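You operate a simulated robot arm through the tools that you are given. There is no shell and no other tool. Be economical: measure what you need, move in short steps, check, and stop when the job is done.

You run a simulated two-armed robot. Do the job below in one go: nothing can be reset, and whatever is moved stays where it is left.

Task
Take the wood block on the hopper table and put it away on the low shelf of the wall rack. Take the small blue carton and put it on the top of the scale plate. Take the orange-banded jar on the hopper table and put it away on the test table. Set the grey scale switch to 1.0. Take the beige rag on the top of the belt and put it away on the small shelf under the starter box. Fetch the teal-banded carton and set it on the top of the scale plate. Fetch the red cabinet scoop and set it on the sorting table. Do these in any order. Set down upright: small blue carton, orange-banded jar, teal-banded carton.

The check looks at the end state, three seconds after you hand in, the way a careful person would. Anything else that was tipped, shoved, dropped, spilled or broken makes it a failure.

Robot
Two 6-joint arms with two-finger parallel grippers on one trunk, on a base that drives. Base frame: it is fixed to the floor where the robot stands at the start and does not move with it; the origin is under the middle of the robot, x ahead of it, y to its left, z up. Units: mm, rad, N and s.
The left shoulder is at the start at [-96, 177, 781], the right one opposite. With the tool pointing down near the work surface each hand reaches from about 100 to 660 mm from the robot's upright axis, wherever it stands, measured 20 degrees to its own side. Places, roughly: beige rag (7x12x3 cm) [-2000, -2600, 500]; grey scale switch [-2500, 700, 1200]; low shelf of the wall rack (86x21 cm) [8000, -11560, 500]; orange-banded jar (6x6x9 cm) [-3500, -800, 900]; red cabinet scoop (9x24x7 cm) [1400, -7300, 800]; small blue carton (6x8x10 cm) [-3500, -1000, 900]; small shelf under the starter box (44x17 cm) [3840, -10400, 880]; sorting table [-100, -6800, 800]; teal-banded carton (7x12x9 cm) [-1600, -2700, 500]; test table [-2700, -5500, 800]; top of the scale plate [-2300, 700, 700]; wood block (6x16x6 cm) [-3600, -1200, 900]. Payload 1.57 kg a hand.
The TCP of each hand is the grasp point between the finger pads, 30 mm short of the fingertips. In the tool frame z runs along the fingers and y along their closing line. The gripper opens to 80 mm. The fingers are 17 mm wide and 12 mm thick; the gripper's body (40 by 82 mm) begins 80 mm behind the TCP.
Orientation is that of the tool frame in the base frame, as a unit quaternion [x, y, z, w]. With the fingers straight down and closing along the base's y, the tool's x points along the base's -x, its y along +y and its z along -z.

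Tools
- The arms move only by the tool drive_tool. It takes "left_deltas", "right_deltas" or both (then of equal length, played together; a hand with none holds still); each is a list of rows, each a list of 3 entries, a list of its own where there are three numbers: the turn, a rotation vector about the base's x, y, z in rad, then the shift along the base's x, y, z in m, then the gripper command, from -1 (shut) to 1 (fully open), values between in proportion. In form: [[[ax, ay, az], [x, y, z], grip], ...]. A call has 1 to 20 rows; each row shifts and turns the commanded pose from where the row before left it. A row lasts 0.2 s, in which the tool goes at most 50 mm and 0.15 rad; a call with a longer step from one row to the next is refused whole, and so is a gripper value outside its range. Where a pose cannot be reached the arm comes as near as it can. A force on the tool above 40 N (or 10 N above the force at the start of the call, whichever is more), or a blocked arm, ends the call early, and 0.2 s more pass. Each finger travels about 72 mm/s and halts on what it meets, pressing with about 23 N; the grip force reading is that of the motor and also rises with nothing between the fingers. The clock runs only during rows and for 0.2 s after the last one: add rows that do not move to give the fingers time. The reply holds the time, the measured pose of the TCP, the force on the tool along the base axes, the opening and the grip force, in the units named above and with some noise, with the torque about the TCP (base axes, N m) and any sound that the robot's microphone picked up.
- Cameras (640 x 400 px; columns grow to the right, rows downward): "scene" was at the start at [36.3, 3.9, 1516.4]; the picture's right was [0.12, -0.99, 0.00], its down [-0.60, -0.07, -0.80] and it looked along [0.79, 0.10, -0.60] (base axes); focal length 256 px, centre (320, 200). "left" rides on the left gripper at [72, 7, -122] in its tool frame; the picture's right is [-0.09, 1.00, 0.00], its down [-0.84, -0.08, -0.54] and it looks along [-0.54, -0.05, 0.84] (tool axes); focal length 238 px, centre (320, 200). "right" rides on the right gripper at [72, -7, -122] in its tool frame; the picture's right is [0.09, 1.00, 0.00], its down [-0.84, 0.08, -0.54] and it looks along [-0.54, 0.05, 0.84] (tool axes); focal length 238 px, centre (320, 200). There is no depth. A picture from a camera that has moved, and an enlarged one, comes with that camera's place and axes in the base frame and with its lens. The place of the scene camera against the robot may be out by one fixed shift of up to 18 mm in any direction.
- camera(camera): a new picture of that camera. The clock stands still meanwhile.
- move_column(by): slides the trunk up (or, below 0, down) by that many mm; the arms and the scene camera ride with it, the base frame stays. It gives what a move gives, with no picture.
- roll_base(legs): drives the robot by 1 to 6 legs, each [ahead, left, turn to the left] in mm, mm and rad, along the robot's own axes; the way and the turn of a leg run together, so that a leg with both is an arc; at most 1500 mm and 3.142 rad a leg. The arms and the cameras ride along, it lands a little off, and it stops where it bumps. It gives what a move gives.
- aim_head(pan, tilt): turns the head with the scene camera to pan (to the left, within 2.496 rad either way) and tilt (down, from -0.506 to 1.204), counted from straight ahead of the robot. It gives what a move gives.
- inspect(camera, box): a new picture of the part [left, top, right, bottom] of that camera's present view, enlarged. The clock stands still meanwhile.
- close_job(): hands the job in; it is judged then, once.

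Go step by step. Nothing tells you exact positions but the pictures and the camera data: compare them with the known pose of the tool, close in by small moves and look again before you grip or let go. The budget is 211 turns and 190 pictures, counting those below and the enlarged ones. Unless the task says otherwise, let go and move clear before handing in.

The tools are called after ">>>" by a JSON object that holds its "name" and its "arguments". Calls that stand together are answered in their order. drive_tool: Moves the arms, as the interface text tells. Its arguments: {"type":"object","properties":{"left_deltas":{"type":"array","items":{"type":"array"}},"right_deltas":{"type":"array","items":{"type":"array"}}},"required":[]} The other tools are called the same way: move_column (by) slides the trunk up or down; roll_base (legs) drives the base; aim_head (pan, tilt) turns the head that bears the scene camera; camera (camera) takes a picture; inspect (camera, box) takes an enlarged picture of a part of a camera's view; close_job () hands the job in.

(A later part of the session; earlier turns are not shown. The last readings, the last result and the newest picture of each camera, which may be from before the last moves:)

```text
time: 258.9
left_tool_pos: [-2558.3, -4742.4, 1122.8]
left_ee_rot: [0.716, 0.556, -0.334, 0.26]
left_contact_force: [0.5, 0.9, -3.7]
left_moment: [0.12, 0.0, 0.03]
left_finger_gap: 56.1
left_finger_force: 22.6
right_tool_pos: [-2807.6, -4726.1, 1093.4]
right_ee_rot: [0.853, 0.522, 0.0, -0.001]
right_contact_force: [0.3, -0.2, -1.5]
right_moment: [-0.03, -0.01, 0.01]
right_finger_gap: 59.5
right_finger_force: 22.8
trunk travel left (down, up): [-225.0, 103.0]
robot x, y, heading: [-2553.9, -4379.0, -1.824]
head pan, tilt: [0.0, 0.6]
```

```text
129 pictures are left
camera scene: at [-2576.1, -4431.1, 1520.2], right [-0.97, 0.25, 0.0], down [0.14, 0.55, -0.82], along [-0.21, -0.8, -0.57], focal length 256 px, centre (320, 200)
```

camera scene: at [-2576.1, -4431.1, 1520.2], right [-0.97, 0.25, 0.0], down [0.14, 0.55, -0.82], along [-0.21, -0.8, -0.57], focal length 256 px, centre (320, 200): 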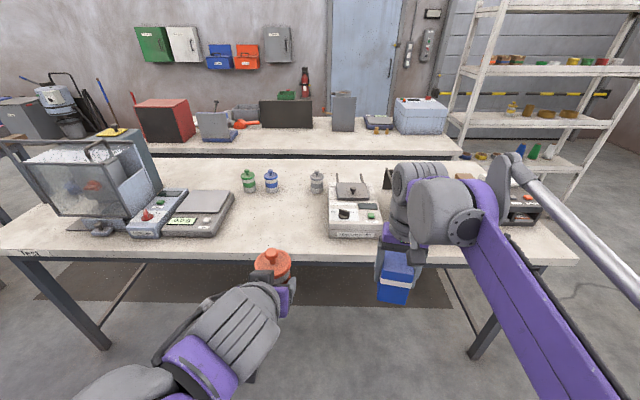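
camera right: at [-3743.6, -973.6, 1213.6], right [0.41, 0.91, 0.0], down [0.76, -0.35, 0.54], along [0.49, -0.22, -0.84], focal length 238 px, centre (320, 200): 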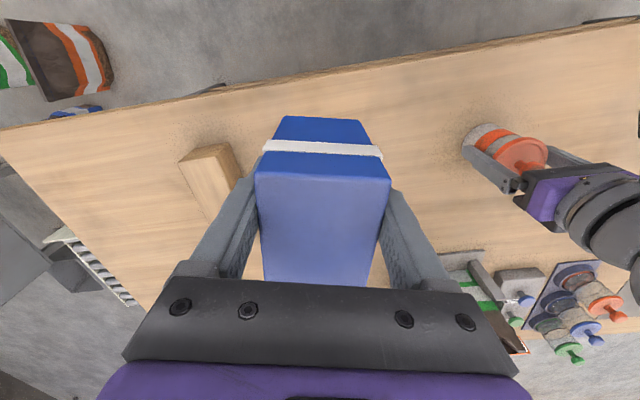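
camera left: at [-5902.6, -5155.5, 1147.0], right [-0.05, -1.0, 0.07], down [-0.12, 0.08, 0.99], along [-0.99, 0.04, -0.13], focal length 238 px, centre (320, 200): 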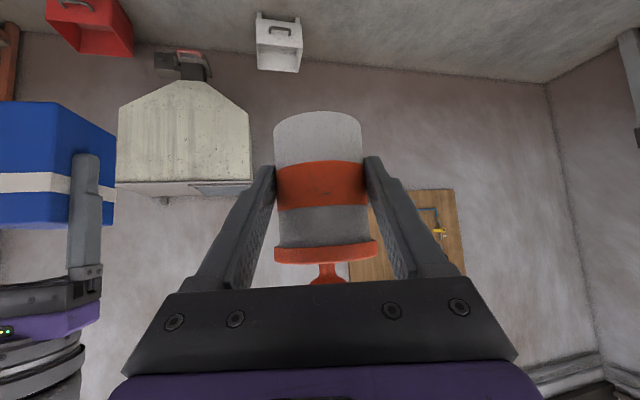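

The test table's free spot before the green and blue jars suits. I raise the carton hand a little and move in.

>>> {"name": "drive_tool", "arguments": {"right_deltas": [[[0, 0, 0], [0, 0, 0.04], -1], [[0, 0, 0], [0, 0, 0.03], -1], [[0, 0, 0], [0, 0, 0], -1]]}}

>>> {"name": "roll_base", "arguments": {"legs": [[370, 0, 0]]}}

>>> {"name": "camera", "arguments": {"camera": "scene"}}

>>> {"name": "camera", "arguments": {"camera": "left"}}

```text
time: 259.6
left_tool_pos: [-2557.7, -4741.2, 1123.0]
left_ee_rot: [0.717, 0.555, -0.334, 0.258]
left_contact_force: [0.0, -0.2, -3.3]
left_moment: [0.07, 0.0, -0.01]
left_finger_gap: 56.0
left_finger_force: 23.5
right_tool_pos: [-2806.4, -4726.9, 1162.3]
right_ee_rot: [0.853, 0.522, -0.001, 0.0]
right_contact_force: [-0.5, 0.0, -0.8]
right_moment: [0.02, -0.03, 0.02]
right_finger_gap: 59.5
right_finger_force: 23.5
trunk travel left (down, up): [-225.0, 103.0]
robot x, y, heading: [-2554.9, -4375.2, -1.823]
head pan, tilt: [0.0, 0.6]
```

```text
time: 262.0
left_tool_pos: [-2650.6, -5099.1, 1122.5]
left_ee_rot: [0.716, 0.556, -0.334, 0.259]
left_contact_force: [0.5, -0.3, -4.2]
left_moment: [0.06, -0.04, -0.01]
left_finger_gap: 56.1
left_finger_force: 23.1
right_tool_pos: [-2899.7, -5084.8, 1161.2]
right_ee_rot: [0.853, 0.522, 0.001, 0.0]
right_contact_force: [-1.0, -0.3, -0.5]
right_moment: [0.01, -0.02, 0.01]
right_finger_gap: 59.5
right_finger_force: 22.7
trunk travel left (down, up): [-225.0, 103.0]
robot x, y, heading: [-2646.6, -4731.7, -1.819]
head pan, tilt: [0.0, 0.6]
```

```text
128 pictures are left
camera scene: at [-2668.5, -4787.9, 1520.2], right [-0.97, 0.25, 0.0], down [0.14, 0.55, -0.82], along [-0.21, -0.8, -0.57], focal length 256 px, centre (320, 200)
```

scene: 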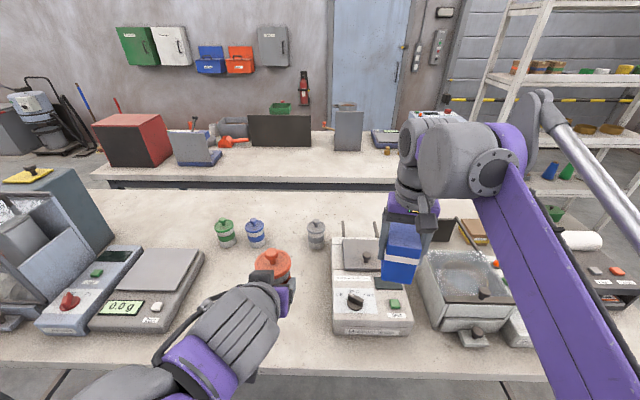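

```text
127 pictures are left
camera left: at [-2608.1, -4965.1, 1146.9], right [0.95, -0.3, 0.07], down [-0.11, -0.1, 0.99], along [-0.29, -0.95, -0.13], focal length 238 px, centre (320, 200)
```

left: 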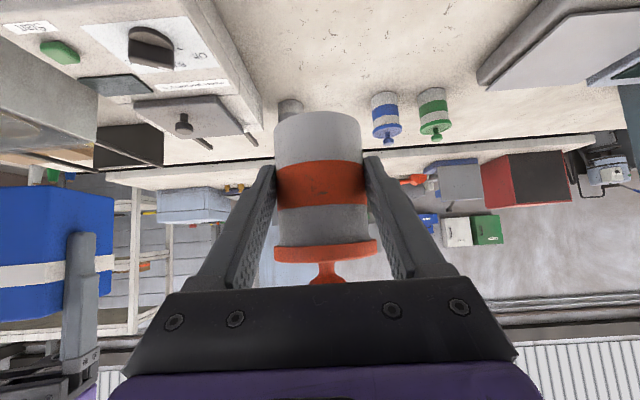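

I carry the jar over the free spot and lower to about 50 mm above the table, then look.

>>> {"name": "drive_tool", "arguments": {"left_deltas": [[[0, 0, 0], [0, -0.04, 0], -1], [[0, 0, 0], [0, -0.04, 0], -1], [[0, 0, 0], [0, -0.04, -0.02], -1], [[0, 0, 0], [0, -0.03, -0.03], -1], [[0, 0, 0], [0, 0, -0.04], -1], [[0, 0, 0], [0, 0, -0.04], -1], [[0, 0, 0], [0, 0, -0.04], -1], [[0, 0, 0], [0, 0, 0], -1]]}}

>>> {"name": "camera", "arguments": {"camera": "left"}}

>>> {"name": "camera", "arguments": {"camera": "scene"}}

```text
time: 263.8
left_tool_pos: [-2649.4, -5247.4, 952.7]
left_ee_rot: [0.716, 0.556, -0.333, 0.259]
left_contact_force: [-0.1, -0.1, -4.5]
left_moment: [0.1, -0.05, 0.0]
left_finger_gap: 55.9
left_finger_force: 23.1
right_tool_pos: [-2899.4, -5082.5, 1163.1]
right_ee_rot: [0.853, 0.522, 0.0, 0.0]
right_contact_force: [0.3, -0.1, -1.1]
right_moment: [0.02, -0.02, 0.0]
right_finger_gap: 59.3
right_finger_force: 22.8
trunk travel left (down, up): [-225.0, 103.0]
robot x, y, heading: [-2647.9, -4734.9, -1.823]
head pan, tilt: [0.0, 0.6]
```

```text
126 pictures are left
camera left: at [-2607.9, -5114.3, 976.8], right [0.95, -0.3, 0.07], down [-0.11, -0.1, 0.99], along [-0.29, -0.95, -0.13], focal length 238 px, centre (320, 200)
```

left: 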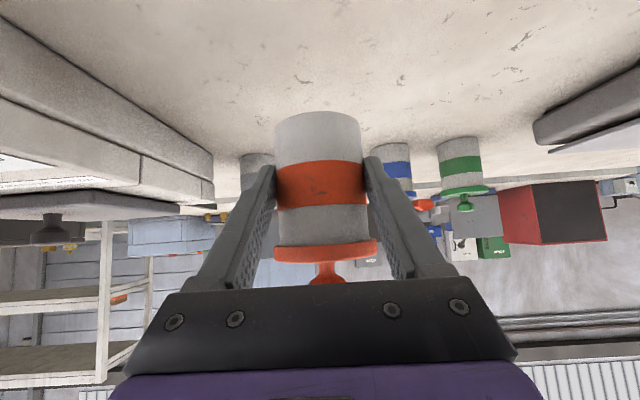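

```text
125 pictures are left
camera scene: at [-2668.4, -4787.3, 1520.2], right [-0.97, 0.25, 0.0], down [0.14, 0.55, -0.83], along [-0.21, -0.8, -0.56], focal length 256 px, centre (320, 200)
```

scene: 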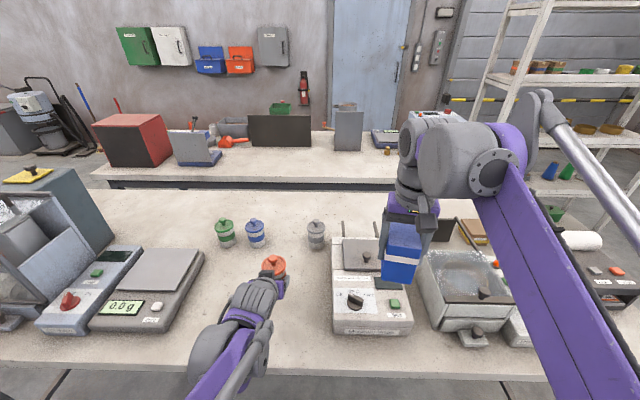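

Table here is near z≈835. I lower gently.

>>> {"name": "drive_tool", "arguments": {"left_deltas": [[[0, 0, 0], [0, 0, -0.02], -1], [[0, 0, 0], [0, 0, -0.02], -1], [[0, 0, 0], [0, 0, -0.01], -1], [[0, 0, 0], [0, 0, -0.004], -1], [[0, 0, 0], [0, 0, -0.003], -1], [[0, 0, 0], [0, 0, -0.003], -1], [[0, 0, 0], [0, 0, -0.003], -1], [[0, 0, 0], [0, 0, -0.003], -1]]}}

>>> {"name": "camera", "arguments": {"camera": "left"}}

```text
time: 265.6
left_tool_pos: [-2650.8, -5247.2, 888.6]
left_ee_rot: [0.716, 0.555, -0.335, 0.26]
left_contact_force: [1.6, -0.4, 21.3]
left_moment: [-0.33, 0.06, -0.04]
left_finger_gap: 55.4
left_finger_force: 23.1
right_tool_pos: [-2899.9, -5082.9, 1163.4]
right_ee_rot: [0.853, 0.522, 0.001, 0.001]
right_contact_force: [0.3, -0.1, 0.0]
right_moment: [0.02, 0.01, -0.01]
right_finger_gap: 59.5
right_finger_force: 23.4
trunk travel left (down, up): [-225.0, 103.0]
robot x, y, heading: [-2647.5, -4734.8, -1.824]
head pan, tilt: [0.0, 0.6]
```

```text
124 pictures are left
camera left: at [-2608.1, -5113.6, 911.6], right [0.95, -0.3, 0.07], down [-0.1, -0.1, 0.99], along [-0.29, -0.95, -0.12], focal length 238 px, centre (320, 200)
```

left: 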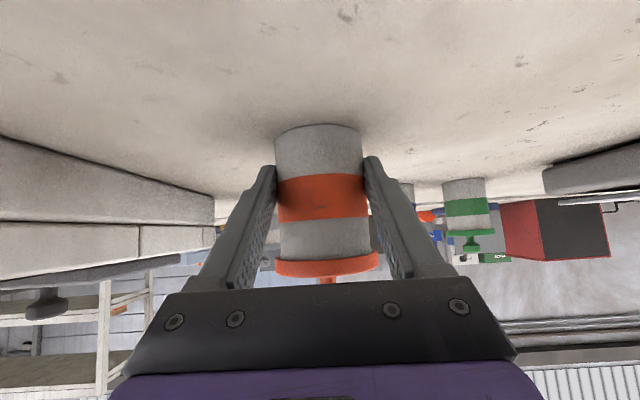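

Contact. I ease up, open, and withdraw along the finger line.

>>> {"name": "drive_tool", "arguments": {"left_deltas": [[[0, 0, 0], [0, 0, 0.001], -1], [[0, 0, 0], [0, 0, 0], 0.3], [[0, 0, 0], [0, 0, 0], 1], [[0, 0, 0], [0, 0, 0], 1], [[0, 0, 0], [0.0038, 0.0148, 0.0129], 1], [[0, 0, 0], [0.0075, 0.0297, 0.0257], 1], [[0, 0, 0], [0.0075, 0.0297, 0.0257], 1], [[0, 0, 0], [0.0075, 0.0297, 0.0257], 1], [[0, 0, 0], [0, 0, 0], 1]]}}

>>> {"name": "camera", "arguments": {"camera": "left"}}

```text
time: 267.6
left_tool_pos: [-2624.4, -5144.7, 976.8]
left_ee_rot: [0.716, 0.556, -0.334, 0.259]
left_contact_force: [-0.4, 0.7, 0.0]
left_moment: [0.0, 0.02, -0.02]
left_finger_gap: 80.0
left_finger_force: 0.0
right_tool_pos: [-2899.5, -5084.5, 1162.3]
right_ee_rot: [0.853, 0.521, 0.001, 0.0]
right_contact_force: [0.5, -1.0, -1.0]
right_moment: [0.01, -0.01, 0.03]
right_finger_gap: 59.4
right_finger_force: 22.8
trunk travel left (down, up): [-225.0, 103.0]
robot x, y, heading: [-2642.7, -4733.4, -1.822]
head pan, tilt: [0.0, 0.6]
```

```text
123 pictures are left
camera left: at [-2581.7, -5011.4, 1001.6], right [0.95, -0.3, 0.07], down [-0.11, -0.1, 0.99], along [-0.29, -0.95, -0.13], focal length 238 px, centre (320, 200)
```

left: 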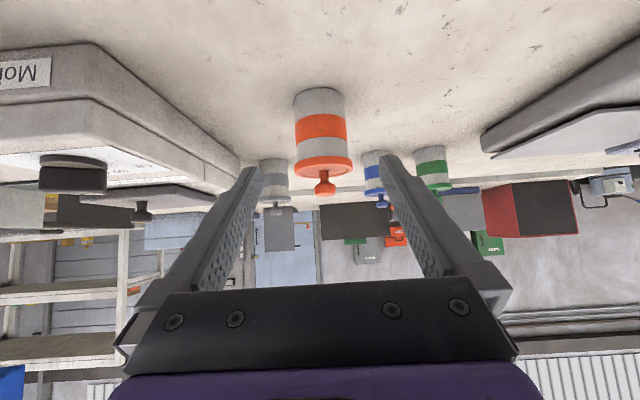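

The jar stands upright with its lid on. I straighten the left hand, back off, and turn toward the belt for the teal carton.

>>> {"name": "drive_tool", "arguments": {"left_deltas": [[[0, 0, 0], [0.006, 0.024, 0.035], 1], [[0, 0, 0], [0.006, 0.024, 0.035], 1], [[0.141, -0.0362, 0], [0, 0, 0.03], 1], [[0.141, -0.0362, 0], [0, 0, 0.03], 1], [[0.141, -0.0362, 0], [0, 0, 0], 1], [[0.141, -0.0362, 0], [0, 0, 0], 1], [[0.141, -0.0362, 0], [0, 0, 0], 1], [[0.141, -0.0362, 0], [0, 0, 0], 1], [[0, 0, 0], [0, 0, 0], 1]]}}

>>> {"name": "roll_base", "arguments": {"legs": [[-370, 0, 0], [0, 0, -3.09], [950, -600, 0]]}}

>>> {"name": "camera", "arguments": {"camera": "scene"}}

```text
time: 269.6
left_tool_pos: [-2611.9, -5095.1, 1108.7]
left_ee_rot: [0.79, 0.613, 0.001, -0.001]
left_contact_force: [-0.9, 0.2, -0.7]
left_moment: [-0.01, 0.0, 0.01]
left_finger_gap: 79.9
left_finger_force: 0.1
right_tool_pos: [-2898.7, -5083.2, 1163.0]
right_ee_rot: [0.853, 0.522, 0.0, 0.0]
right_contact_force: [-0.4, 0.9, -0.9]
right_moment: [-0.01, 0.03, -0.01]
right_finger_gap: 59.7
right_finger_force: 22.4
trunk travel left (down, up): [-225.0, 103.0]
robot x, y, heading: [-2647.6, -4732.9, -1.825]
head pan, tilt: [0.0, 0.6]
```

```text
time: 284.6
left_tool_pos: [-1820.8, -3202.4, 1107.9]
left_ee_rot: [-0.63, 0.776, 0.001, -0.001]
left_contact_force: [0.2, -0.3, -0.9]
left_moment: [0.02, -0.01, -0.02]
left_finger_gap: 79.9
left_finger_force: 0.0
right_tool_pos: [-1533.6, -3201.1, 1162.7]
right_ee_rot: [-0.541, 0.841, -0.001, -0.001]
right_contact_force: [-0.5, -0.4, -1.0]
right_moment: [0.0, -0.01, 0.0]
right_finger_gap: 59.4
right_finger_force: 23.5
trunk travel left (down, up): [-225.0, 103.0]
robot x, y, heading: [-1773.2, -3561.1, 1.365]
head pan, tilt: [0.0, 0.6]
```

```text
122 pictures are left
camera scene: at [-1770.4, -3522.1, 1520.2], right [0.98, -0.21, 0.0], down [-0.12, -0.55, -0.83], along [0.17, 0.81, -0.56], focal length 256 px, centre (320, 200)
```

scene: 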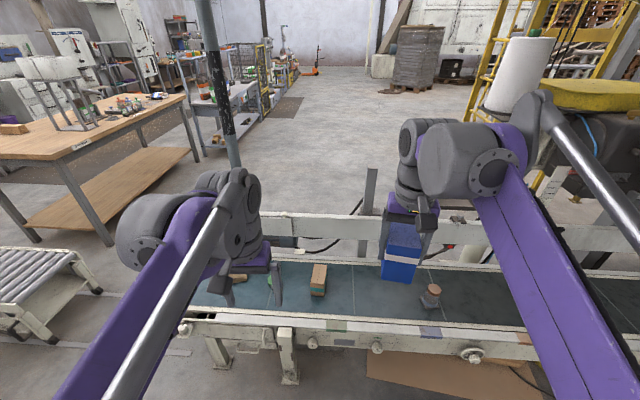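

Teal carton seen near (-1614,-2723). I roll in, lower the trunk and look with the left hand camera.

>>> {"name": "roll_base", "arguments": {"legs": [[330, -95, 0]]}}

>>> {"name": "move_column", "arguments": {"by": -220}}

>>> {"name": "camera", "arguments": {"camera": "left"}}

>>> {"name": "camera", "arguments": {"camera": "scene"}}

```text
time: 286.8
left_tool_pos: [-1661.4, -2901.8, 1107.5]
left_ee_rot: [-0.631, 0.776, 0.0, -0.001]
left_contact_force: [0.8, 0.0, -0.8]
left_moment: [-0.01, 0.04, 0.0]
left_finger_gap: 79.9
left_finger_force: 0.0
right_tool_pos: [-1373.5, -2899.6, 1162.4]
right_ee_rot: [-0.541, 0.841, -0.001, -0.001]
right_contact_force: [0.4, 0.6, -0.2]
right_moment: [-0.02, 0.01, -0.01]
right_finger_gap: 59.4
right_finger_force: 22.9
trunk travel left (down, up): [-225.0, 103.0]
robot x, y, heading: [-1610.3, -3265.4, 1.362]
head pan, tilt: [0.0, 0.6]
```

```text
time: 289.1
left_tool_pos: [-1661.1, -2902.4, 886.9]
left_ee_rot: [-0.631, 0.775, -0.001, -0.001]
left_contact_force: [0.1, 0.1, -0.2]
left_moment: [0.02, 0.01, 0.01]
left_finger_gap: 79.9
left_finger_force: 0.2
right_tool_pos: [-1373.9, -2901.2, 942.3]
right_ee_rot: [-0.542, 0.841, 0.0, 0.0]
right_contact_force: [0.6, -0.4, -0.4]
right_moment: [-0.03, -0.04, -0.02]
right_finger_gap: 59.5
right_finger_force: 22.9
trunk travel left (down, up): [-5.0, 323.0]
robot x, y, heading: [-1608.0, -3261.0, 1.367]
head pan, tilt: [0.0, 0.6]
```

```text
121 pictures are left
camera left: at [-1681.4, -2971.1, 1010.7], right [-0.96, 0.29, 0.0], down [0.25, 0.8, 0.54], along [0.16, 0.52, -0.84], focal length 238 px, centre (320, 200)
```

left: 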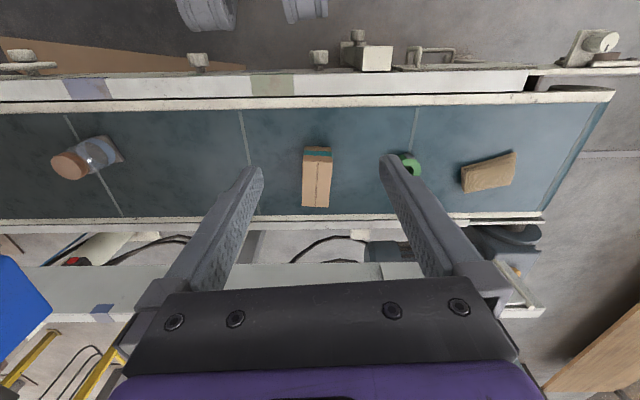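

```text
120 pictures are left
camera scene: at [-1600.3, -3173.8, 1297.9], right [0.98, -0.21, 0.0], down [-0.12, -0.55, -0.83], along [0.17, 0.81, -0.56], focal length 256 px, centre (320, 200)
```

scene: 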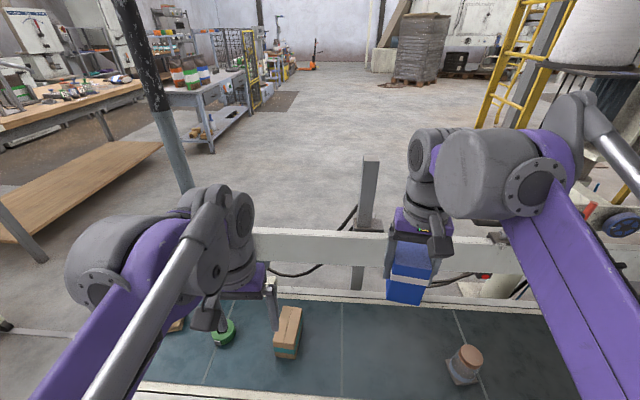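

Carton top centre near (-1596,-2724). I move the left hand above it and look again.

>>> {"name": "drive_tool", "arguments": {"left_deltas": [[[0, 0, 0], [0.013, 0.036, -0.02], 1], [[0, 0, 0], [0.013, 0.036, -0.03], 1], [[0, 0, 0], [0.013, 0.036, -0.03], 1], [[0, 0, 0], [0.013, 0.035, -0.03], 1], [[0, 0, 0], [0.012, 0.035, -0.03], 1], [[0, 0, 0], [0, 0, -0.045], 1], [[0, 0, 0], [0, 0, -0.045], 1], [[0, 0, 0], [0, 0, 0], 1]]}}

>>> {"name": "camera", "arguments": {"camera": "left"}}

```text
time: 290.9
left_tool_pos: [-1597.4, -2724.5, 658.4]
left_ee_rot: [-0.631, 0.776, -0.001, -0.001]
left_contact_force: [0.1, 0.7, -1.1]
left_moment: [-0.01, -0.01, -0.02]
left_finger_gap: 79.7
left_finger_force: 0.0
right_tool_pos: [-1373.3, -2901.1, 942.7]
right_ee_rot: [-0.542, 0.84, -0.001, 0.0]
right_contact_force: [-0.4, -0.1, -1.6]
right_moment: [-0.03, -0.01, -0.02]
right_finger_gap: 59.6
right_finger_force: 22.7
trunk travel left (down, up): [-5.0, 323.0]
robot x, y, heading: [-1612.1, -3263.8, 1.365]
head pan, tilt: [0.0, 0.6]
```

```text
119 pictures are left
camera left: at [-1617.9, -2793.2, 780.4], right [-0.96, 0.29, 0.0], down [0.25, 0.8, 0.54], along [0.16, 0.52, -0.84], focal length 238 px, centre (320, 200)
```

left: 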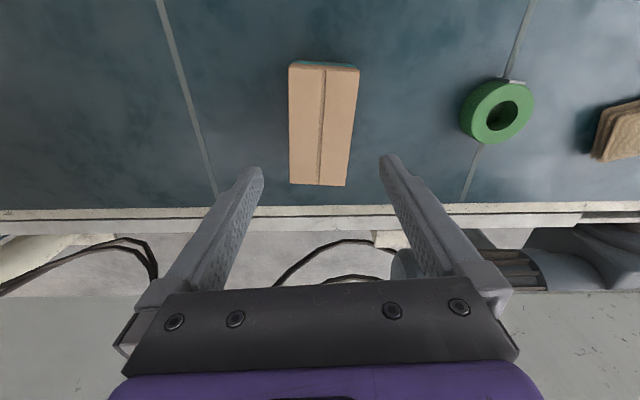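

The carton's long side points at about 70°, so I turn the hand by -0.14 rad and go down to just above it.

>>> {"name": "drive_tool", "arguments": {"left_deltas": [[[0, 0, -0.07], [0.001, 0.003, -0.03], 1], [[0, 0, -0.07], [0, 0.002, -0.03], 1], [[0, 0, 0], [0, 0, -0.015], 1], [[0, 0, 0], [0, 0, 0], 1]]}}

>>> {"name": "camera", "arguments": {"camera": "left"}}

```text
time: 291.9
left_tool_pos: [-1597.0, -2719.2, 582.7]
left_ee_rot: [-0.575, 0.818, 0.0, -0.001]
left_contact_force: [0.1, 0.6, 0.5]
left_moment: [-0.02, 0.0, -0.02]
left_finger_gap: 79.8
left_finger_force: 0.0
right_tool_pos: [-1373.8, -2900.2, 941.9]
right_ee_rot: [-0.542, 0.841, 0.0, 0.001]
right_contact_force: [0.3, -0.4, -0.2]
right_moment: [0.0, -0.04, 0.0]
right_finger_gap: 59.5
right_finger_force: 22.9
trunk travel left (down, up): [-5.0, 323.0]
robot x, y, heading: [-1608.9, -3261.9, 1.364]
head pan, tilt: [0.0, 0.6]
```

```text
118 pictures are left
camera left: at [-1626.2, -2784.9, 705.8], right [-0.91, 0.42, 0.0], down [0.36, 0.76, 0.54], along [0.23, 0.49, -0.84], focal length 238 px, centre (320, 200)
```

left: 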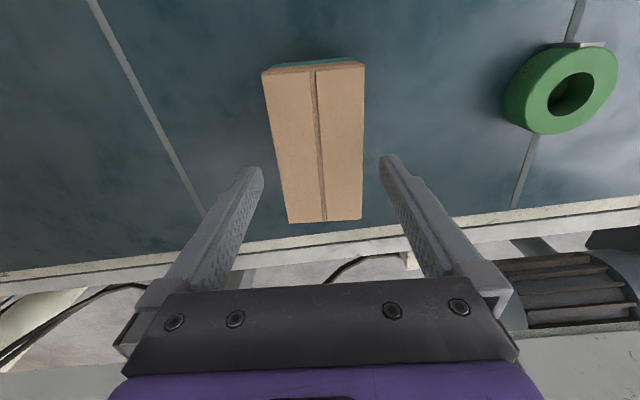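

I correct by +0.058 rad and descend to grip.

>>> {"name": "drive_tool", "arguments": {"left_deltas": [[[0, 0, 0.058], [0.001, -0.001, -0.025], 1], [[0, 0, 0], [0, 0, -0.03], 1], [[0, 0, 0], [0, 0, -0.027], 1], [[0, 0, 0], [0, 0, 0], 1], [[0, 0, 0], [0, 0, 0], -1], [[0, 0, 0], [0, 0, 0], -1], [[0, 0, 0], [0, 0, 0], -1]]}}

>>> {"name": "camera", "arguments": {"camera": "left"}}

```text
time: 293.5
left_tool_pos: [-1594.6, -2720.2, 499.9]
left_ee_rot: [-0.599, 0.801, 0.0, -0.001]
left_contact_force: [0.5, 0.7, -0.2]
left_moment: [0.0, 0.01, 0.04]
left_finger_gap: 65.9
left_finger_force: 23.5
right_tool_pos: [-1374.3, -2901.3, 942.6]
right_ee_rot: [-0.542, 0.841, -0.001, -0.001]
right_contact_force: [-0.6, -1.1, -0.6]
right_moment: [-0.03, 0.03, 0.0]
right_finger_gap: 59.4
right_finger_force: 23.2
trunk travel left (down, up): [-5.0, 323.0]
robot x, y, heading: [-1609.8, -3258.7, 1.362]
head pan, tilt: [0.0, 0.6]
```

```text
117 pictures are left
camera left: at [-1620.6, -2787.0, 623.2], right [-0.93, 0.37, 0.0], down [0.31, 0.78, 0.54], along [0.2, 0.5, -0.84], focal length 238 px, centre (320, 200)
```

left: 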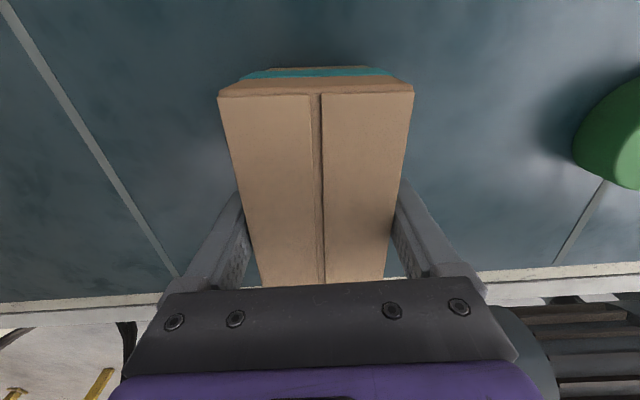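

Teal carton held at 66 mm. I lift, retract, raise the trunk and drive around the belt end to the scale.

>>> {"name": "drive_tool", "arguments": {"left_deltas": [[[0, 0, 0], [0, 0, 0.03], -1], [[0, 0, 0], [0, 0, 0.045], -1], [[0, 0, 0], [0, 0, 0.045], -1], [[0, 0, 0], [0, 0, 0.045], -1], [[0, 0, 0], [0, 0, 0.045], -1], [[0, 0, 0], [-0.01, -0.04, 0.02], -1], [[0, 0, 0], [-0.01, -0.04, 0.02], -1], [[0, 0, 0], [-0.01, -0.04, 0.02], -1], [[0, 0, 0], [-0.01, -0.04, 0.02], -1], [[0, 0, 0], [0, 0, 0], -1]]}}

>>> {"name": "move_column", "arguments": {"by": 220}}

>>> {"name": "roll_base", "arguments": {"legs": [[-250, 0, 0], [0, 0, 1.49], [892, 152, 0]]}}

>>> {"name": "camera", "arguments": {"camera": "scene"}}

```text
time: 295.7
left_tool_pos: [-1635.6, -2878.7, 790.2]
left_ee_rot: [-0.599, 0.801, -0.001, -0.001]
left_contact_force: [0.2, -0.5, -2.6]
left_moment: [0.02, 0.0, -0.01]
left_finger_gap: 65.5
left_finger_force: 22.5
right_tool_pos: [-1373.8, -2900.3, 942.6]
right_ee_rot: [-0.542, 0.84, -0.001, 0.0]
right_contact_force: [0.1, 0.6, -1.3]
right_moment: [0.02, -0.02, 0.0]
right_finger_gap: 59.6
right_finger_force: 22.8
trunk travel left (down, up): [-5.0, 323.0]
robot x, y, heading: [-1610.8, -3259.2, 1.363]
head pan, tilt: [0.0, 0.6]
```

```text
time: 298.1
left_tool_pos: [-1636.1, -2879.9, 1009.6]
left_ee_rot: [-0.599, 0.801, 0.0, -0.001]
left_contact_force: [0.1, -0.2, -2.7]
left_moment: [0.0, 0.02, 0.0]
left_finger_gap: 65.9
left_finger_force: 22.7
right_tool_pos: [-1373.7, -2899.6, 1162.4]
right_ee_rot: [-0.542, 0.841, -0.001, -0.001]
right_contact_force: [-0.3, -0.1, -1.2]
right_moment: [-0.03, -0.01, -0.01]
right_finger_gap: 59.8
right_finger_force: 22.9
trunk travel left (down, up): [-225.0, 103.0]
robot x, y, heading: [-1610.3, -3261.6, 1.369]
head pan, tilt: [0.0, 0.6]
```

```text
time: 307.9
left_tool_pos: [-2944.3, -3403.0, 1010.5]
left_ee_rot: [0.984, -0.179, 0.001, 0.001]
left_contact_force: [-0.3, -0.5, -2.5]
left_moment: [-0.04, 0.01, -0.02]
left_finger_gap: 65.8
left_finger_force: 23.2
right_tool_pos: [-2906.1, -3142.7, 1161.6]
right_ee_rot: [0.969, -0.247, 0.001, 0.0]
right_contact_force: [-0.1, -0.6, 0.0]
right_moment: [-0.02, -0.04, -0.02]
right_finger_gap: 59.6
right_finger_force: 23.2
trunk travel left (down, up): [-225.0, 103.0]
robot x, y, heading: [-2564.5, -3404.1, 2.863]
head pan, tilt: [0.0, 0.6]
```

```text
116 pictures are left
camera scene: at [-2619.0, -3398.6, 1520.2], right [0.28, 0.96, 0.0], down [0.54, -0.16, -0.82], along [-0.79, 0.23, -0.57], focal length 256 px, centre (320, 200)
```

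scene: 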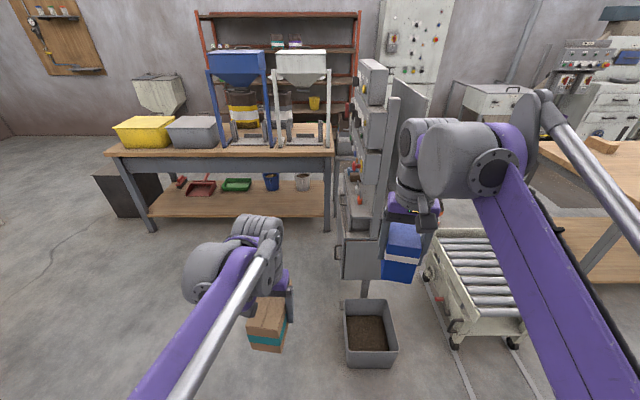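

>>> {"name": "roll_base", "arguments": {"legs": [[216, -799, 0], [216, -799, 0], [-567, -1052, 0], [29, -1346, 0]]}}

>>> {"name": "camera", "arguments": {"camera": "scene"}}

```text
time: 343.2
left_tool_pos: [-1707.0, 417.9, 1009.7]
left_ee_rot: [0.983, -0.182, 0.001, 0.0]
left_contact_force: [0.3, 0.2, -2.7]
left_moment: [0.01, 0.01, 0.0]
left_finger_gap: 65.3
left_finger_force: 22.3
right_tool_pos: [-1665.1, 677.3, 1164.1]
right_ee_rot: [0.968, -0.25, -0.001, 0.0]
right_contact_force: [0.4, 0.5, -0.3]
right_moment: [0.0, 0.0, -0.03]
right_finger_gap: 59.7
right_finger_force: 22.7
trunk travel left (down, up): [-225.0, 103.0]
robot x, y, heading: [-1320.0, 415.1, 2.861]
head pan, tilt: [0.0, 0.6]
```

```text
115 pictures are left
camera scene: at [-1380.8, 419.4, 1520.2], right [0.28, 0.96, 0.0], down [0.54, -0.16, -0.82], along [-0.79, 0.23, -0.57], focal length 256 px, centre (320, 200)
```

scene: 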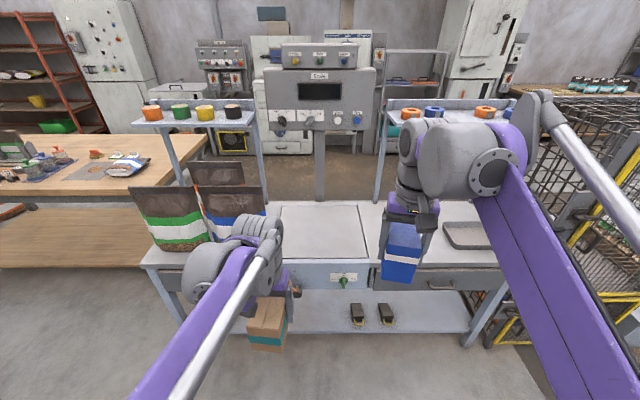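

The scale plate is the inset plate ahead, with the scale panel above it. I zoom in on the panel.

>>> {"name": "inspect", "arguments": {"camera": "scene", "box": [250, 35, 390, 140]}}

>>> {"name": "inspect", "arguments": {"camera": "scene", "box": [230, 190, 410, 300]}}

```text
3.81 times, centred on (320, 88) of scene
camera zoom: at [-1380.8, 419.4, 1520.2], right [0.28, 0.96, 0.0], down [0.54, -0.16, -0.82], along [-0.79, 0.23, -0.57], focal length 974 px, centre (320, 629)
```

zoom: 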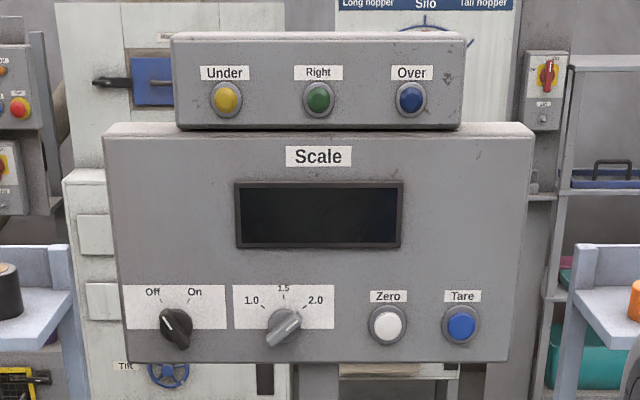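

```text
3.56 times, centred on (320, 245) of scene
camera zoom: at [-1380.8, 419.4, 1520.2], right [0.28, 0.96, 0.0], down [0.54, -0.16, -0.82], along [-0.79, 0.23, -0.57], focal length 909 px, centre (320, 40)
```

zoom: 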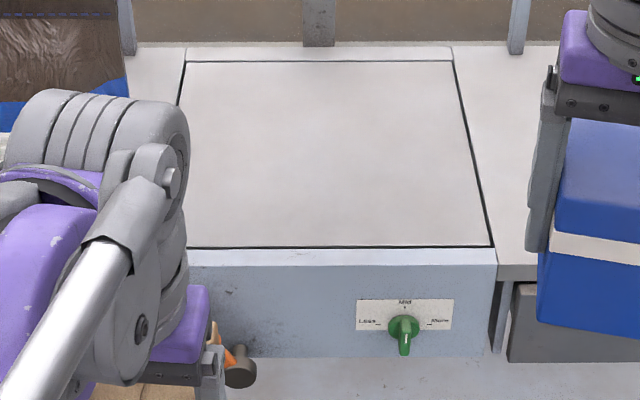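

The grey switch points at 2.0 and must go to 1.0. First I place the cartons: I move in over the plate.

>>> {"name": "roll_base", "arguments": {"legs": [[400, 0, 0]]}}

>>> {"name": "camera", "arguments": {"camera": "scene"}}

>>> {"name": "camera", "arguments": {"camera": "right"}}

>>> {"name": "camera", "arguments": {"camera": "left"}}

```text
time: 345.7
left_tool_pos: [-2088.1, 529.6, 1009.6]
left_ee_rot: [0.983, -0.182, 0.001, 0.001]
left_contact_force: [0.0, 0.4, -2.7]
left_moment: [0.01, 0.0, -0.01]
left_finger_gap: 65.1
left_finger_force: 22.6
right_tool_pos: [-2046.0, 789.2, 1163.1]
right_ee_rot: [0.968, -0.25, 0.0, 0.0]
right_contact_force: [0.5, -0.4, -0.8]
right_moment: [0.02, -0.05, 0.03]
right_finger_gap: 59.6
right_finger_force: 23.4
trunk travel left (down, up): [-225.0, 103.0]
robot x, y, heading: [-1705.5, 526.2, 2.857]
head pan, tilt: [0.0, 0.6]
```

```text
112 pictures are left
camera scene: at [-1762.2, 531.4, 1520.2], right [0.28, 0.96, 0.0], down [0.54, -0.16, -0.82], along [-0.79, 0.23, -0.57], focal length 256 px, centre (320, 200)
```

scene: 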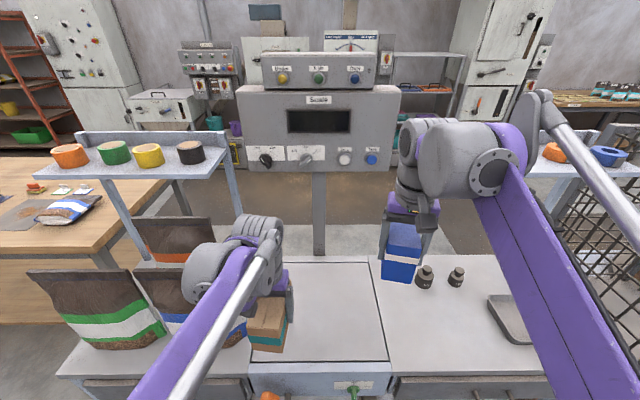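

```text
111 pictures are left
camera right: at [-1980.1, 759.6, 1282.8], right [-0.4, -0.92, 0.0], down [-0.77, 0.34, 0.54], along [-0.5, 0.22, -0.84], focal length 238 px, centre (320, 200)
```

right: 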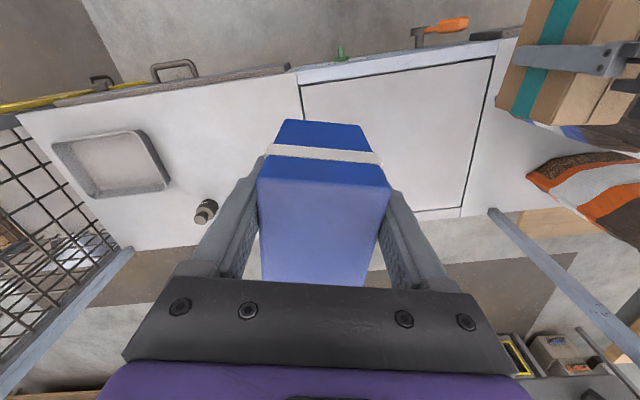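

```text
110 pictures are left
camera left: at [-2022.9, 497.5, 1133.5], right [-0.44, -0.9, 0.0], down [-0.75, 0.37, 0.54], along [-0.48, 0.24, -0.84], focal length 238 px, centre (320, 200)
```

left: 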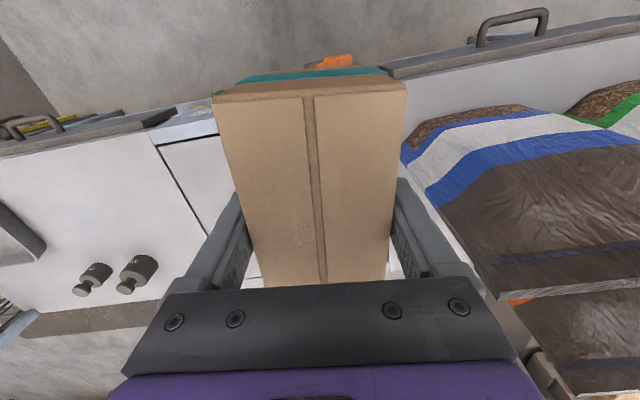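

Triangulation puts the plate at z≈720, centre about (-2265,686). I lower the teal carton onto the left half.

>>> {"name": "drive_tool", "arguments": {"left_deltas": [[[0, 0, 0], [-0.0324, 0.0114, 0], -1], [[0, 0, 0], [-0.0324, 0.0114, 0], -1], [[0, 0, 0], [-0.0324, 0.0114, -0.02], -1], [[0, 0, 0], [-0.0324, 0.0114, -0.02], -1], [[0, 0, 0], [-0.0324, 0.0114, -0.03], -1], [[0, 0, 0], [0, 0, -0.04], -1], [[0, 0, 0], [0, 0, -0.04], -1], [[0, 0, 0], [0, 0, -0.04], -1], [[0, 0, 0], [0, 0, 0], -1]]}}

>>> {"name": "camera", "arguments": {"camera": "right"}}

>>> {"name": "camera", "arguments": {"camera": "scene"}}

```text
time: 347.7
left_tool_pos: [-2249.2, 584.7, 818.5]
left_ee_rot: [0.983, -0.182, 0.001, 0.001]
left_contact_force: [-0.1, 0.0, -2.1]
left_moment: [-0.03, -0.02, -0.01]
left_finger_gap: 65.5
left_finger_force: 22.9
right_tool_pos: [-2045.8, 789.2, 1162.8]
right_ee_rot: [0.968, -0.251, 0.0, 0.0]
right_contact_force: [-0.1, 0.2, -1.1]
right_moment: [0.0, -0.01, -0.01]
right_finger_gap: 59.5
right_finger_force: 23.0
trunk travel left (down, up): [-225.0, 103.0]
robot x, y, heading: [-1704.5, 524.4, 2.854]
head pan, tilt: [0.0, 0.6]
```

```text
109 pictures are left
camera right: at [-1979.6, 759.5, 1282.9], right [-0.4, -0.92, 0.0], down [-0.77, 0.34, 0.54], along [-0.5, 0.22, -0.84], focal length 238 px, centre (320, 200)
```

right: 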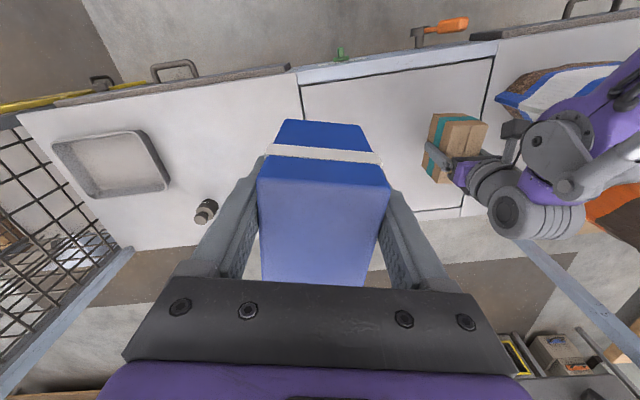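

```text
108 pictures are left
camera scene: at [-1761.5, 531.2, 1520.2], right [0.28, 0.96, 0.0], down [0.54, -0.16, -0.83], along [-0.79, 0.23, -0.56], focal length 256 px, centre (320, 200)
```

scene: 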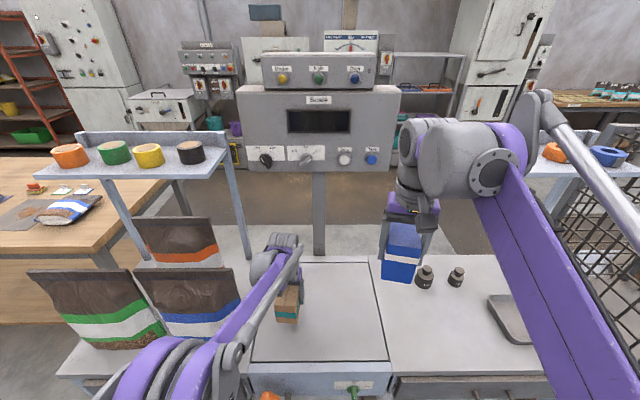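

The teal carton is well inside the plate. I lower to contact.

>>> {"name": "drive_tool", "arguments": {"left_deltas": [[[0, 0, 0], [0, 0, -0.015], -1], [[0, 0, 0], [0, 0, -0.015], -1], [[0, 0, 0], [0, 0, -0.005], -1], [[0, 0, 0], [0, 0, -0.004], -1], [[0, 0, 0], [0, 0, -0.003], -1], [[0, 0, 0], [0, 0, -0.003], -1], [[0, 0, 0], [0, 0, -0.003], -1], [[0, 0, 0], [0, 0, -0.003], -1]]}}

```text
time: 349.5
left_tool_pos: [-2249.3, 586.4, 771.1]
left_ee_rot: [0.983, -0.183, 0.0, 0.0]
left_contact_force: [-2.4, 1.2, 4.9]
left_moment: [-0.15, -0.21, -0.07]
left_finger_gap: 64.9
left_finger_force: 23.1
right_tool_pos: [-2045.2, 788.8, 1162.1]
right_ee_rot: [0.968, -0.25, 0.0, -0.001]
right_contact_force: [1.1, -0.1, -1.3]
right_moment: [-0.05, 0.01, 0.03]
right_finger_gap: 59.4
right_finger_force: 23.2
trunk travel left (down, up): [-225.0, 103.0]
robot x, y, heading: [-1704.9, 522.3, 2.856]
head pan, tilt: [0.0, 0.6]
```

Light contact; I release and rise straight up.

>>> {"name": "drive_tool", "arguments": {"left_deltas": [[[0, 0, 0], [0, 0, -0.001], -1], [[0, 0, 0], [0, 0, 0], 0.7], [[0, 0, 0], [0, 0, 0], 1], [[0, 0, 0], [0, 0, 0], 1], [[0, 0, 0], [0, 0, 0.02], 1], [[0, 0, 0], [0, 0, 0.04], 1], [[0, 0, 0], [0, 0, 0.04], 1], [[0, 0, 0], [0, 0, 0.04], 1], [[0, 0, 0], [0, 0, 0.04], 1], [[0, 0, 0], [0.0324, -0.0114, 0.02], 1], [[0, 0, 0], [0.0324, -0.0114, 0.02], 1], [[0, 0, 0], [0.0324, -0.0114, 0], 1], [[0, 0, 0], [0.0324, -0.0114, 0], 1], [[0, 0, 0], [0, 0, 0], 1]]}}

>>> {"name": "camera", "arguments": {"camera": "left"}}

```text
time: 352.5
left_tool_pos: [-2120.1, 540.5, 990.4]
left_ee_rot: [0.983, -0.183, 0.001, 0.0]
left_contact_force: [-0.5, -0.2, 0.4]
left_moment: [-0.02, -0.01, 0.0]
left_finger_gap: 80.1
left_finger_force: 0.1
right_tool_pos: [-2047.2, 788.7, 1161.5]
right_ee_rot: [0.968, -0.251, 0.002, 0.0]
right_contact_force: [-0.5, 0.6, -1.1]
right_moment: [0.02, 0.0, -0.03]
right_finger_gap: 59.5
right_finger_force: 22.5
trunk travel left (down, up): [-225.0, 103.0]
robot x, y, heading: [-1704.0, 522.9, 2.859]
head pan, tilt: [0.0, 0.6]
```

```text
107 pictures are left
camera left: at [-2054.4, 508.4, 1112.2], right [-0.44, -0.9, 0.0], down [-0.75, 0.37, 0.54], along [-0.48, 0.24, -0.84], focal length 238 px, centre (320, 200)
```

left: 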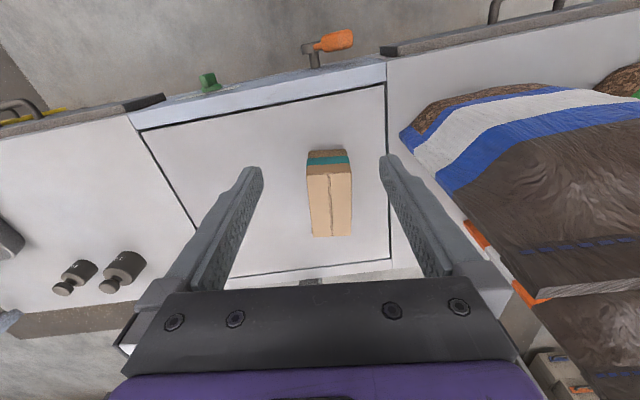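

Teal carton stands on the plate. Now the blue carton onto the right half.

>>> {"name": "drive_tool", "arguments": {"right_deltas": [[[0, 0, 0], [-0.037, -0.005, 0], -1], [[0, 0, 0], [-0.037, -0.005, -0.02], -1], [[0, 0, 0], [-0.037, -0.005, -0.03], -1], [[0, 0, 0], [-0.037, -0.005, -0.03], -1], [[0, 0, 0], [0, 0, -0.048], -1], [[0, 0, 0], [0, 0, -0.048], -1], [[0, 0, 0], [0, 0, -0.048], -1], [[0, 0, 0], [0, 0, -0.048], -1], [[0, 0, 0], [0, 0, -0.048], -1], [[0, 0, 0], [0, 0, -0.02], -1], [[0, 0, 0], [0, 0, 0], -1]]}}

>>> {"name": "camera", "arguments": {"camera": "left"}}

```text
time: 354.9
left_tool_pos: [-2120.3, 540.4, 989.6]
left_ee_rot: [0.983, -0.183, 0.002, 0.0]
left_contact_force: [0.6, 0.2, 0.1]
left_moment: [-0.03, 0.01, 0.02]
left_finger_gap: 80.1
left_finger_force: 0.0
right_tool_pos: [-2193.8, 769.1, 822.2]
right_ee_rot: [0.968, -0.25, 0.0, 0.0]
right_contact_force: [0.3, -0.9, -1.0]
right_moment: [0.0, -0.05, -0.01]
right_finger_gap: 59.6
right_finger_force: 22.7
trunk travel left (down, up): [-225.0, 103.0]
robot x, y, heading: [-1705.3, 525.1, 2.858]
head pan, tilt: [0.0, 0.6]
```

```text
106 pictures are left
camera left: at [-2054.0, 508.2, 1112.4], right [-0.44, -0.9, 0.0], down [-0.75, 0.37, 0.54], along [-0.49, 0.24, -0.84], focal length 238 px, centre (320, 200)
```

left: 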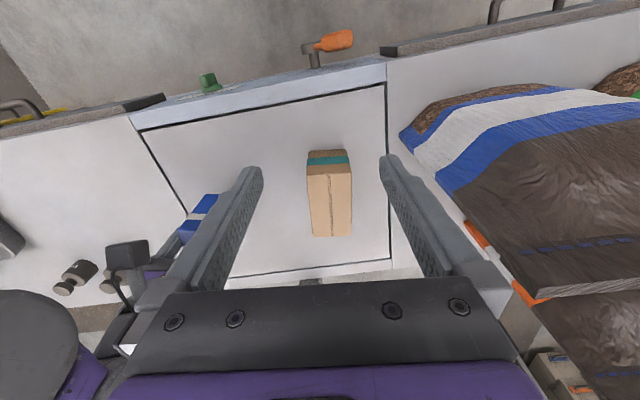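

I shift 25 mm toward the middle and lower to contact.

>>> {"name": "drive_tool", "arguments": {"right_deltas": [[[0, 0, 0], [-0.007, -0.024, 0], -1], [[0, 0, 0], [0, 0, -0.015], -1], [[0, 0, 0], [0, 0, -0.01], -1], [[0, 0, 0], [0, 0, -0.004], -1], [[0, 0, 0], [0, 0, -0.003], -1], [[0, 0, 0], [0, 0, -0.003], -1], [[0, 0, 0], [0, 0, -0.002], -1]]}}

```text
time: 356.5
left_tool_pos: [-2119.1, 540.2, 990.0]
left_ee_rot: [0.983, -0.183, 0.0, 0.0]
left_contact_force: [-0.3, 0.0, 0.5]
left_moment: [0.0, -0.03, -0.02]
left_finger_gap: 80.3
left_finger_force: 0.1
right_tool_pos: [-2200.8, 744.2, 786.7]
right_ee_rot: [0.968, -0.25, -0.001, 0.0]
right_contact_force: [-2.6, -0.3, 15.2]
right_moment: [0.34, 0.59, 0.02]
right_finger_gap: 59.8
right_finger_force: 23.2
trunk travel left (down, up): [-225.0, 103.0]
robot x, y, heading: [-1707.1, 525.7, 2.857]
head pan, tilt: [0.0, 0.6]
```

Contact; release and rise.

>>> {"name": "drive_tool", "arguments": {"right_deltas": [[[0, 0, 0], [0, 0, 0.001], -1], [[0, 0, 0], [0, 0, 0], 0.6], [[0, 0, 0], [0, 0, 0], 1], [[0, 0, 0], [0, 0, 0], 1], [[0, 0, 0], [0, 0, 0.02], 1], [[0, 0, 0], [0, 0, 0.045], 1], [[0, 0, 0], [0, 0, 0.045], 1], [[0, 0, 0], [0, 0, 0.045], 1], [[0, 0, 0], [0, 0, 0.045], 1], [[0, 0, 0], [0.036, -0.005, 0.03], 1], [[0, 0, 0], [0.036, -0.005, 0.03], 1], [[0, 0, 0], [0.036, 0.005, 0.03], 1], [[0, 0, 0], [0.036, 0.005, 0.02], 1], [[0, 0, 0], [0, 0, 0], 1]]}}

>>> {"name": "camera", "arguments": {"camera": "scene"}}

```text
time: 359.5
left_tool_pos: [-2121.3, 540.8, 989.4]
left_ee_rot: [0.983, -0.182, 0.001, 0.0]
left_contact_force: [0.2, -0.8, 0.6]
left_moment: [-0.04, -0.01, 0.03]
left_finger_gap: 80.0
left_finger_force: 0.1
right_tool_pos: [-2056.9, 745.7, 1098.8]
right_ee_rot: [0.968, -0.25, 0.001, 0.0]
right_contact_force: [0.0, -0.5, -0.5]
right_moment: [0.02, 0.02, 0.01]
right_finger_gap: 79.9
right_finger_force: 0.1
trunk travel left (down, up): [-225.0, 103.0]
robot x, y, heading: [-1705.3, 523.9, 2.855]
head pan, tilt: [0.0, 0.6]
```

```text
105 pictures are left
camera scene: at [-1762.6, 531.3, 1520.2], right [0.28, 0.96, 0.0], down [0.54, -0.16, -0.82], along [-0.79, 0.23, -0.57], focal length 256 px, centre (320, 200)
```

scene: 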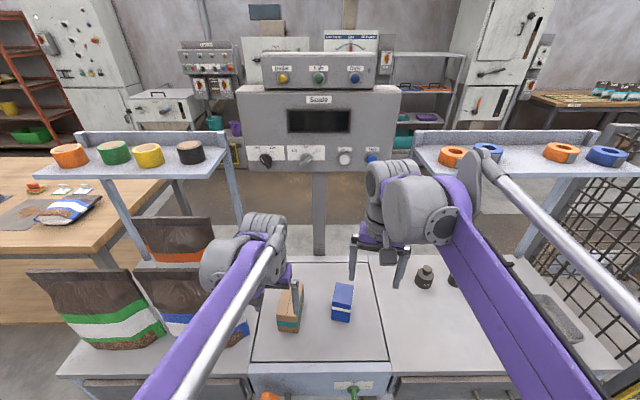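

Both cartons stand upright on the plate. For the switch (near (-2539,709,1142)) I'll use the right hand pointed forward; I shift the base a bit and tilt the hand level.

>>> {"name": "roll_base", "arguments": {"legs": [[80, 100, 0]]}}

>>> {"name": "drive_tool", "arguments": {"right_deltas": [[[0.0401, 0.1371, 0], [0.01, 0, 0.01], 1], [[0.0401, 0.1371, 0], [0.01, 0, 0.01], 1], [[0.0401, 0.1371, 0], [0, 0, 0.01], 1], [[0.0401, 0.1371, 0], [0, 0, 0.01], 1], [[0.0401, 0.1371, 0], [0, 0, 0.003], 1], [[0.0401, 0.1371, 0], [0, 0, 0], 1], [[0.0401, 0.1371, 0], [0, 0, 0], 1], [[0.0401, 0.1371, 0], [0, 0, 0], 1], [[0.0401, 0.1371, 0], [0, 0, 0], 1], [[0.0401, 0.1371, 0], [0, 0, 0], 1], [[0.0401, 0.1371, 0], [0, 0, 0], 1], [[0, 0, 0], [0, 0, 0], 1]]}}

>>> {"name": "camera", "arguments": {"camera": "right"}}

>>> {"name": "camera", "arguments": {"camera": "scene"}}

```text
time: 361.0
left_tool_pos: [-2223.7, 469.8, 989.4]
left_ee_rot: [0.983, -0.183, 0.001, 0.0]
left_contact_force: [0.6, -0.4, 0.8]
left_moment: [0.01, 0.03, 0.0]
left_finger_gap: 80.0
left_finger_force: 0.0
right_tool_pos: [-2160.2, 674.6, 1096.7]
right_ee_rot: [0.968, -0.251, 0.0, 0.001]
right_contact_force: [-0.6, -1.1, -0.6]
right_moment: [-0.03, -0.03, 0.02]
right_finger_gap: 80.1
right_finger_force: 0.0
trunk travel left (down, up): [-225.0, 103.0]
robot x, y, heading: [-1812.2, 453.1, 2.851]
head pan, tilt: [0.0, 0.6]
```

```text
time: 363.6
left_tool_pos: [-2224.2, 469.5, 989.1]
left_ee_rot: [0.983, -0.182, 0.0, 0.0]
left_contact_force: [-0.3, -0.4, -0.4]
left_moment: [0.0, 0.01, -0.04]
left_finger_gap: 80.2
left_finger_force: 0.1
right_tool_pos: [-2140.6, 674.0, 1141.8]
right_ee_rot: [-0.684, 0.177, 0.707, 0.022]
right_contact_force: [0.2, 0.1, -0.4]
right_moment: [0.02, 0.0, 0.03]
right_finger_gap: 79.9
right_finger_force: 0.0
trunk travel left (down, up): [-225.0, 103.0]
robot x, y, heading: [-1807.9, 453.3, 2.856]
head pan, tilt: [0.0, 0.6]
```

```text
104 pictures are left
camera right: at [-2025.1, 630.2, 1067.1], right [-0.28, -0.95, 0.13], down [0.55, -0.05, 0.83], along [-0.79, 0.3, 0.54], focal length 238 px, centre (320, 200)
```

right: 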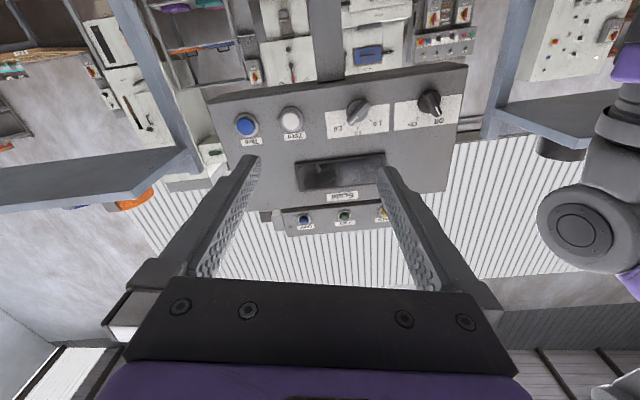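

```text
103 pictures are left
camera scene: at [-1865.6, 459.3, 1520.2], right [0.28, 0.96, 0.0], down [0.54, -0.16, -0.83], along [-0.79, 0.23, -0.56], focal length 256 px, centre (320, 200)
```

scene: 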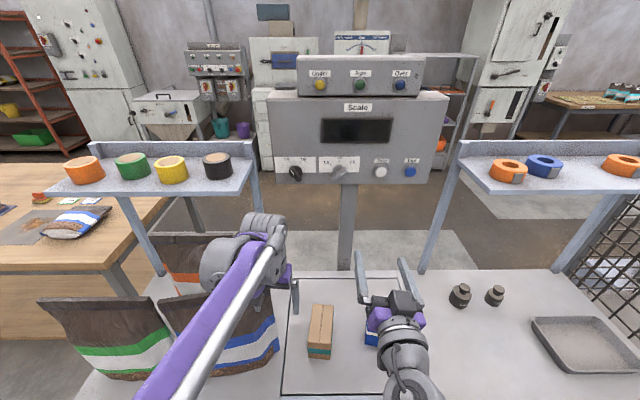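

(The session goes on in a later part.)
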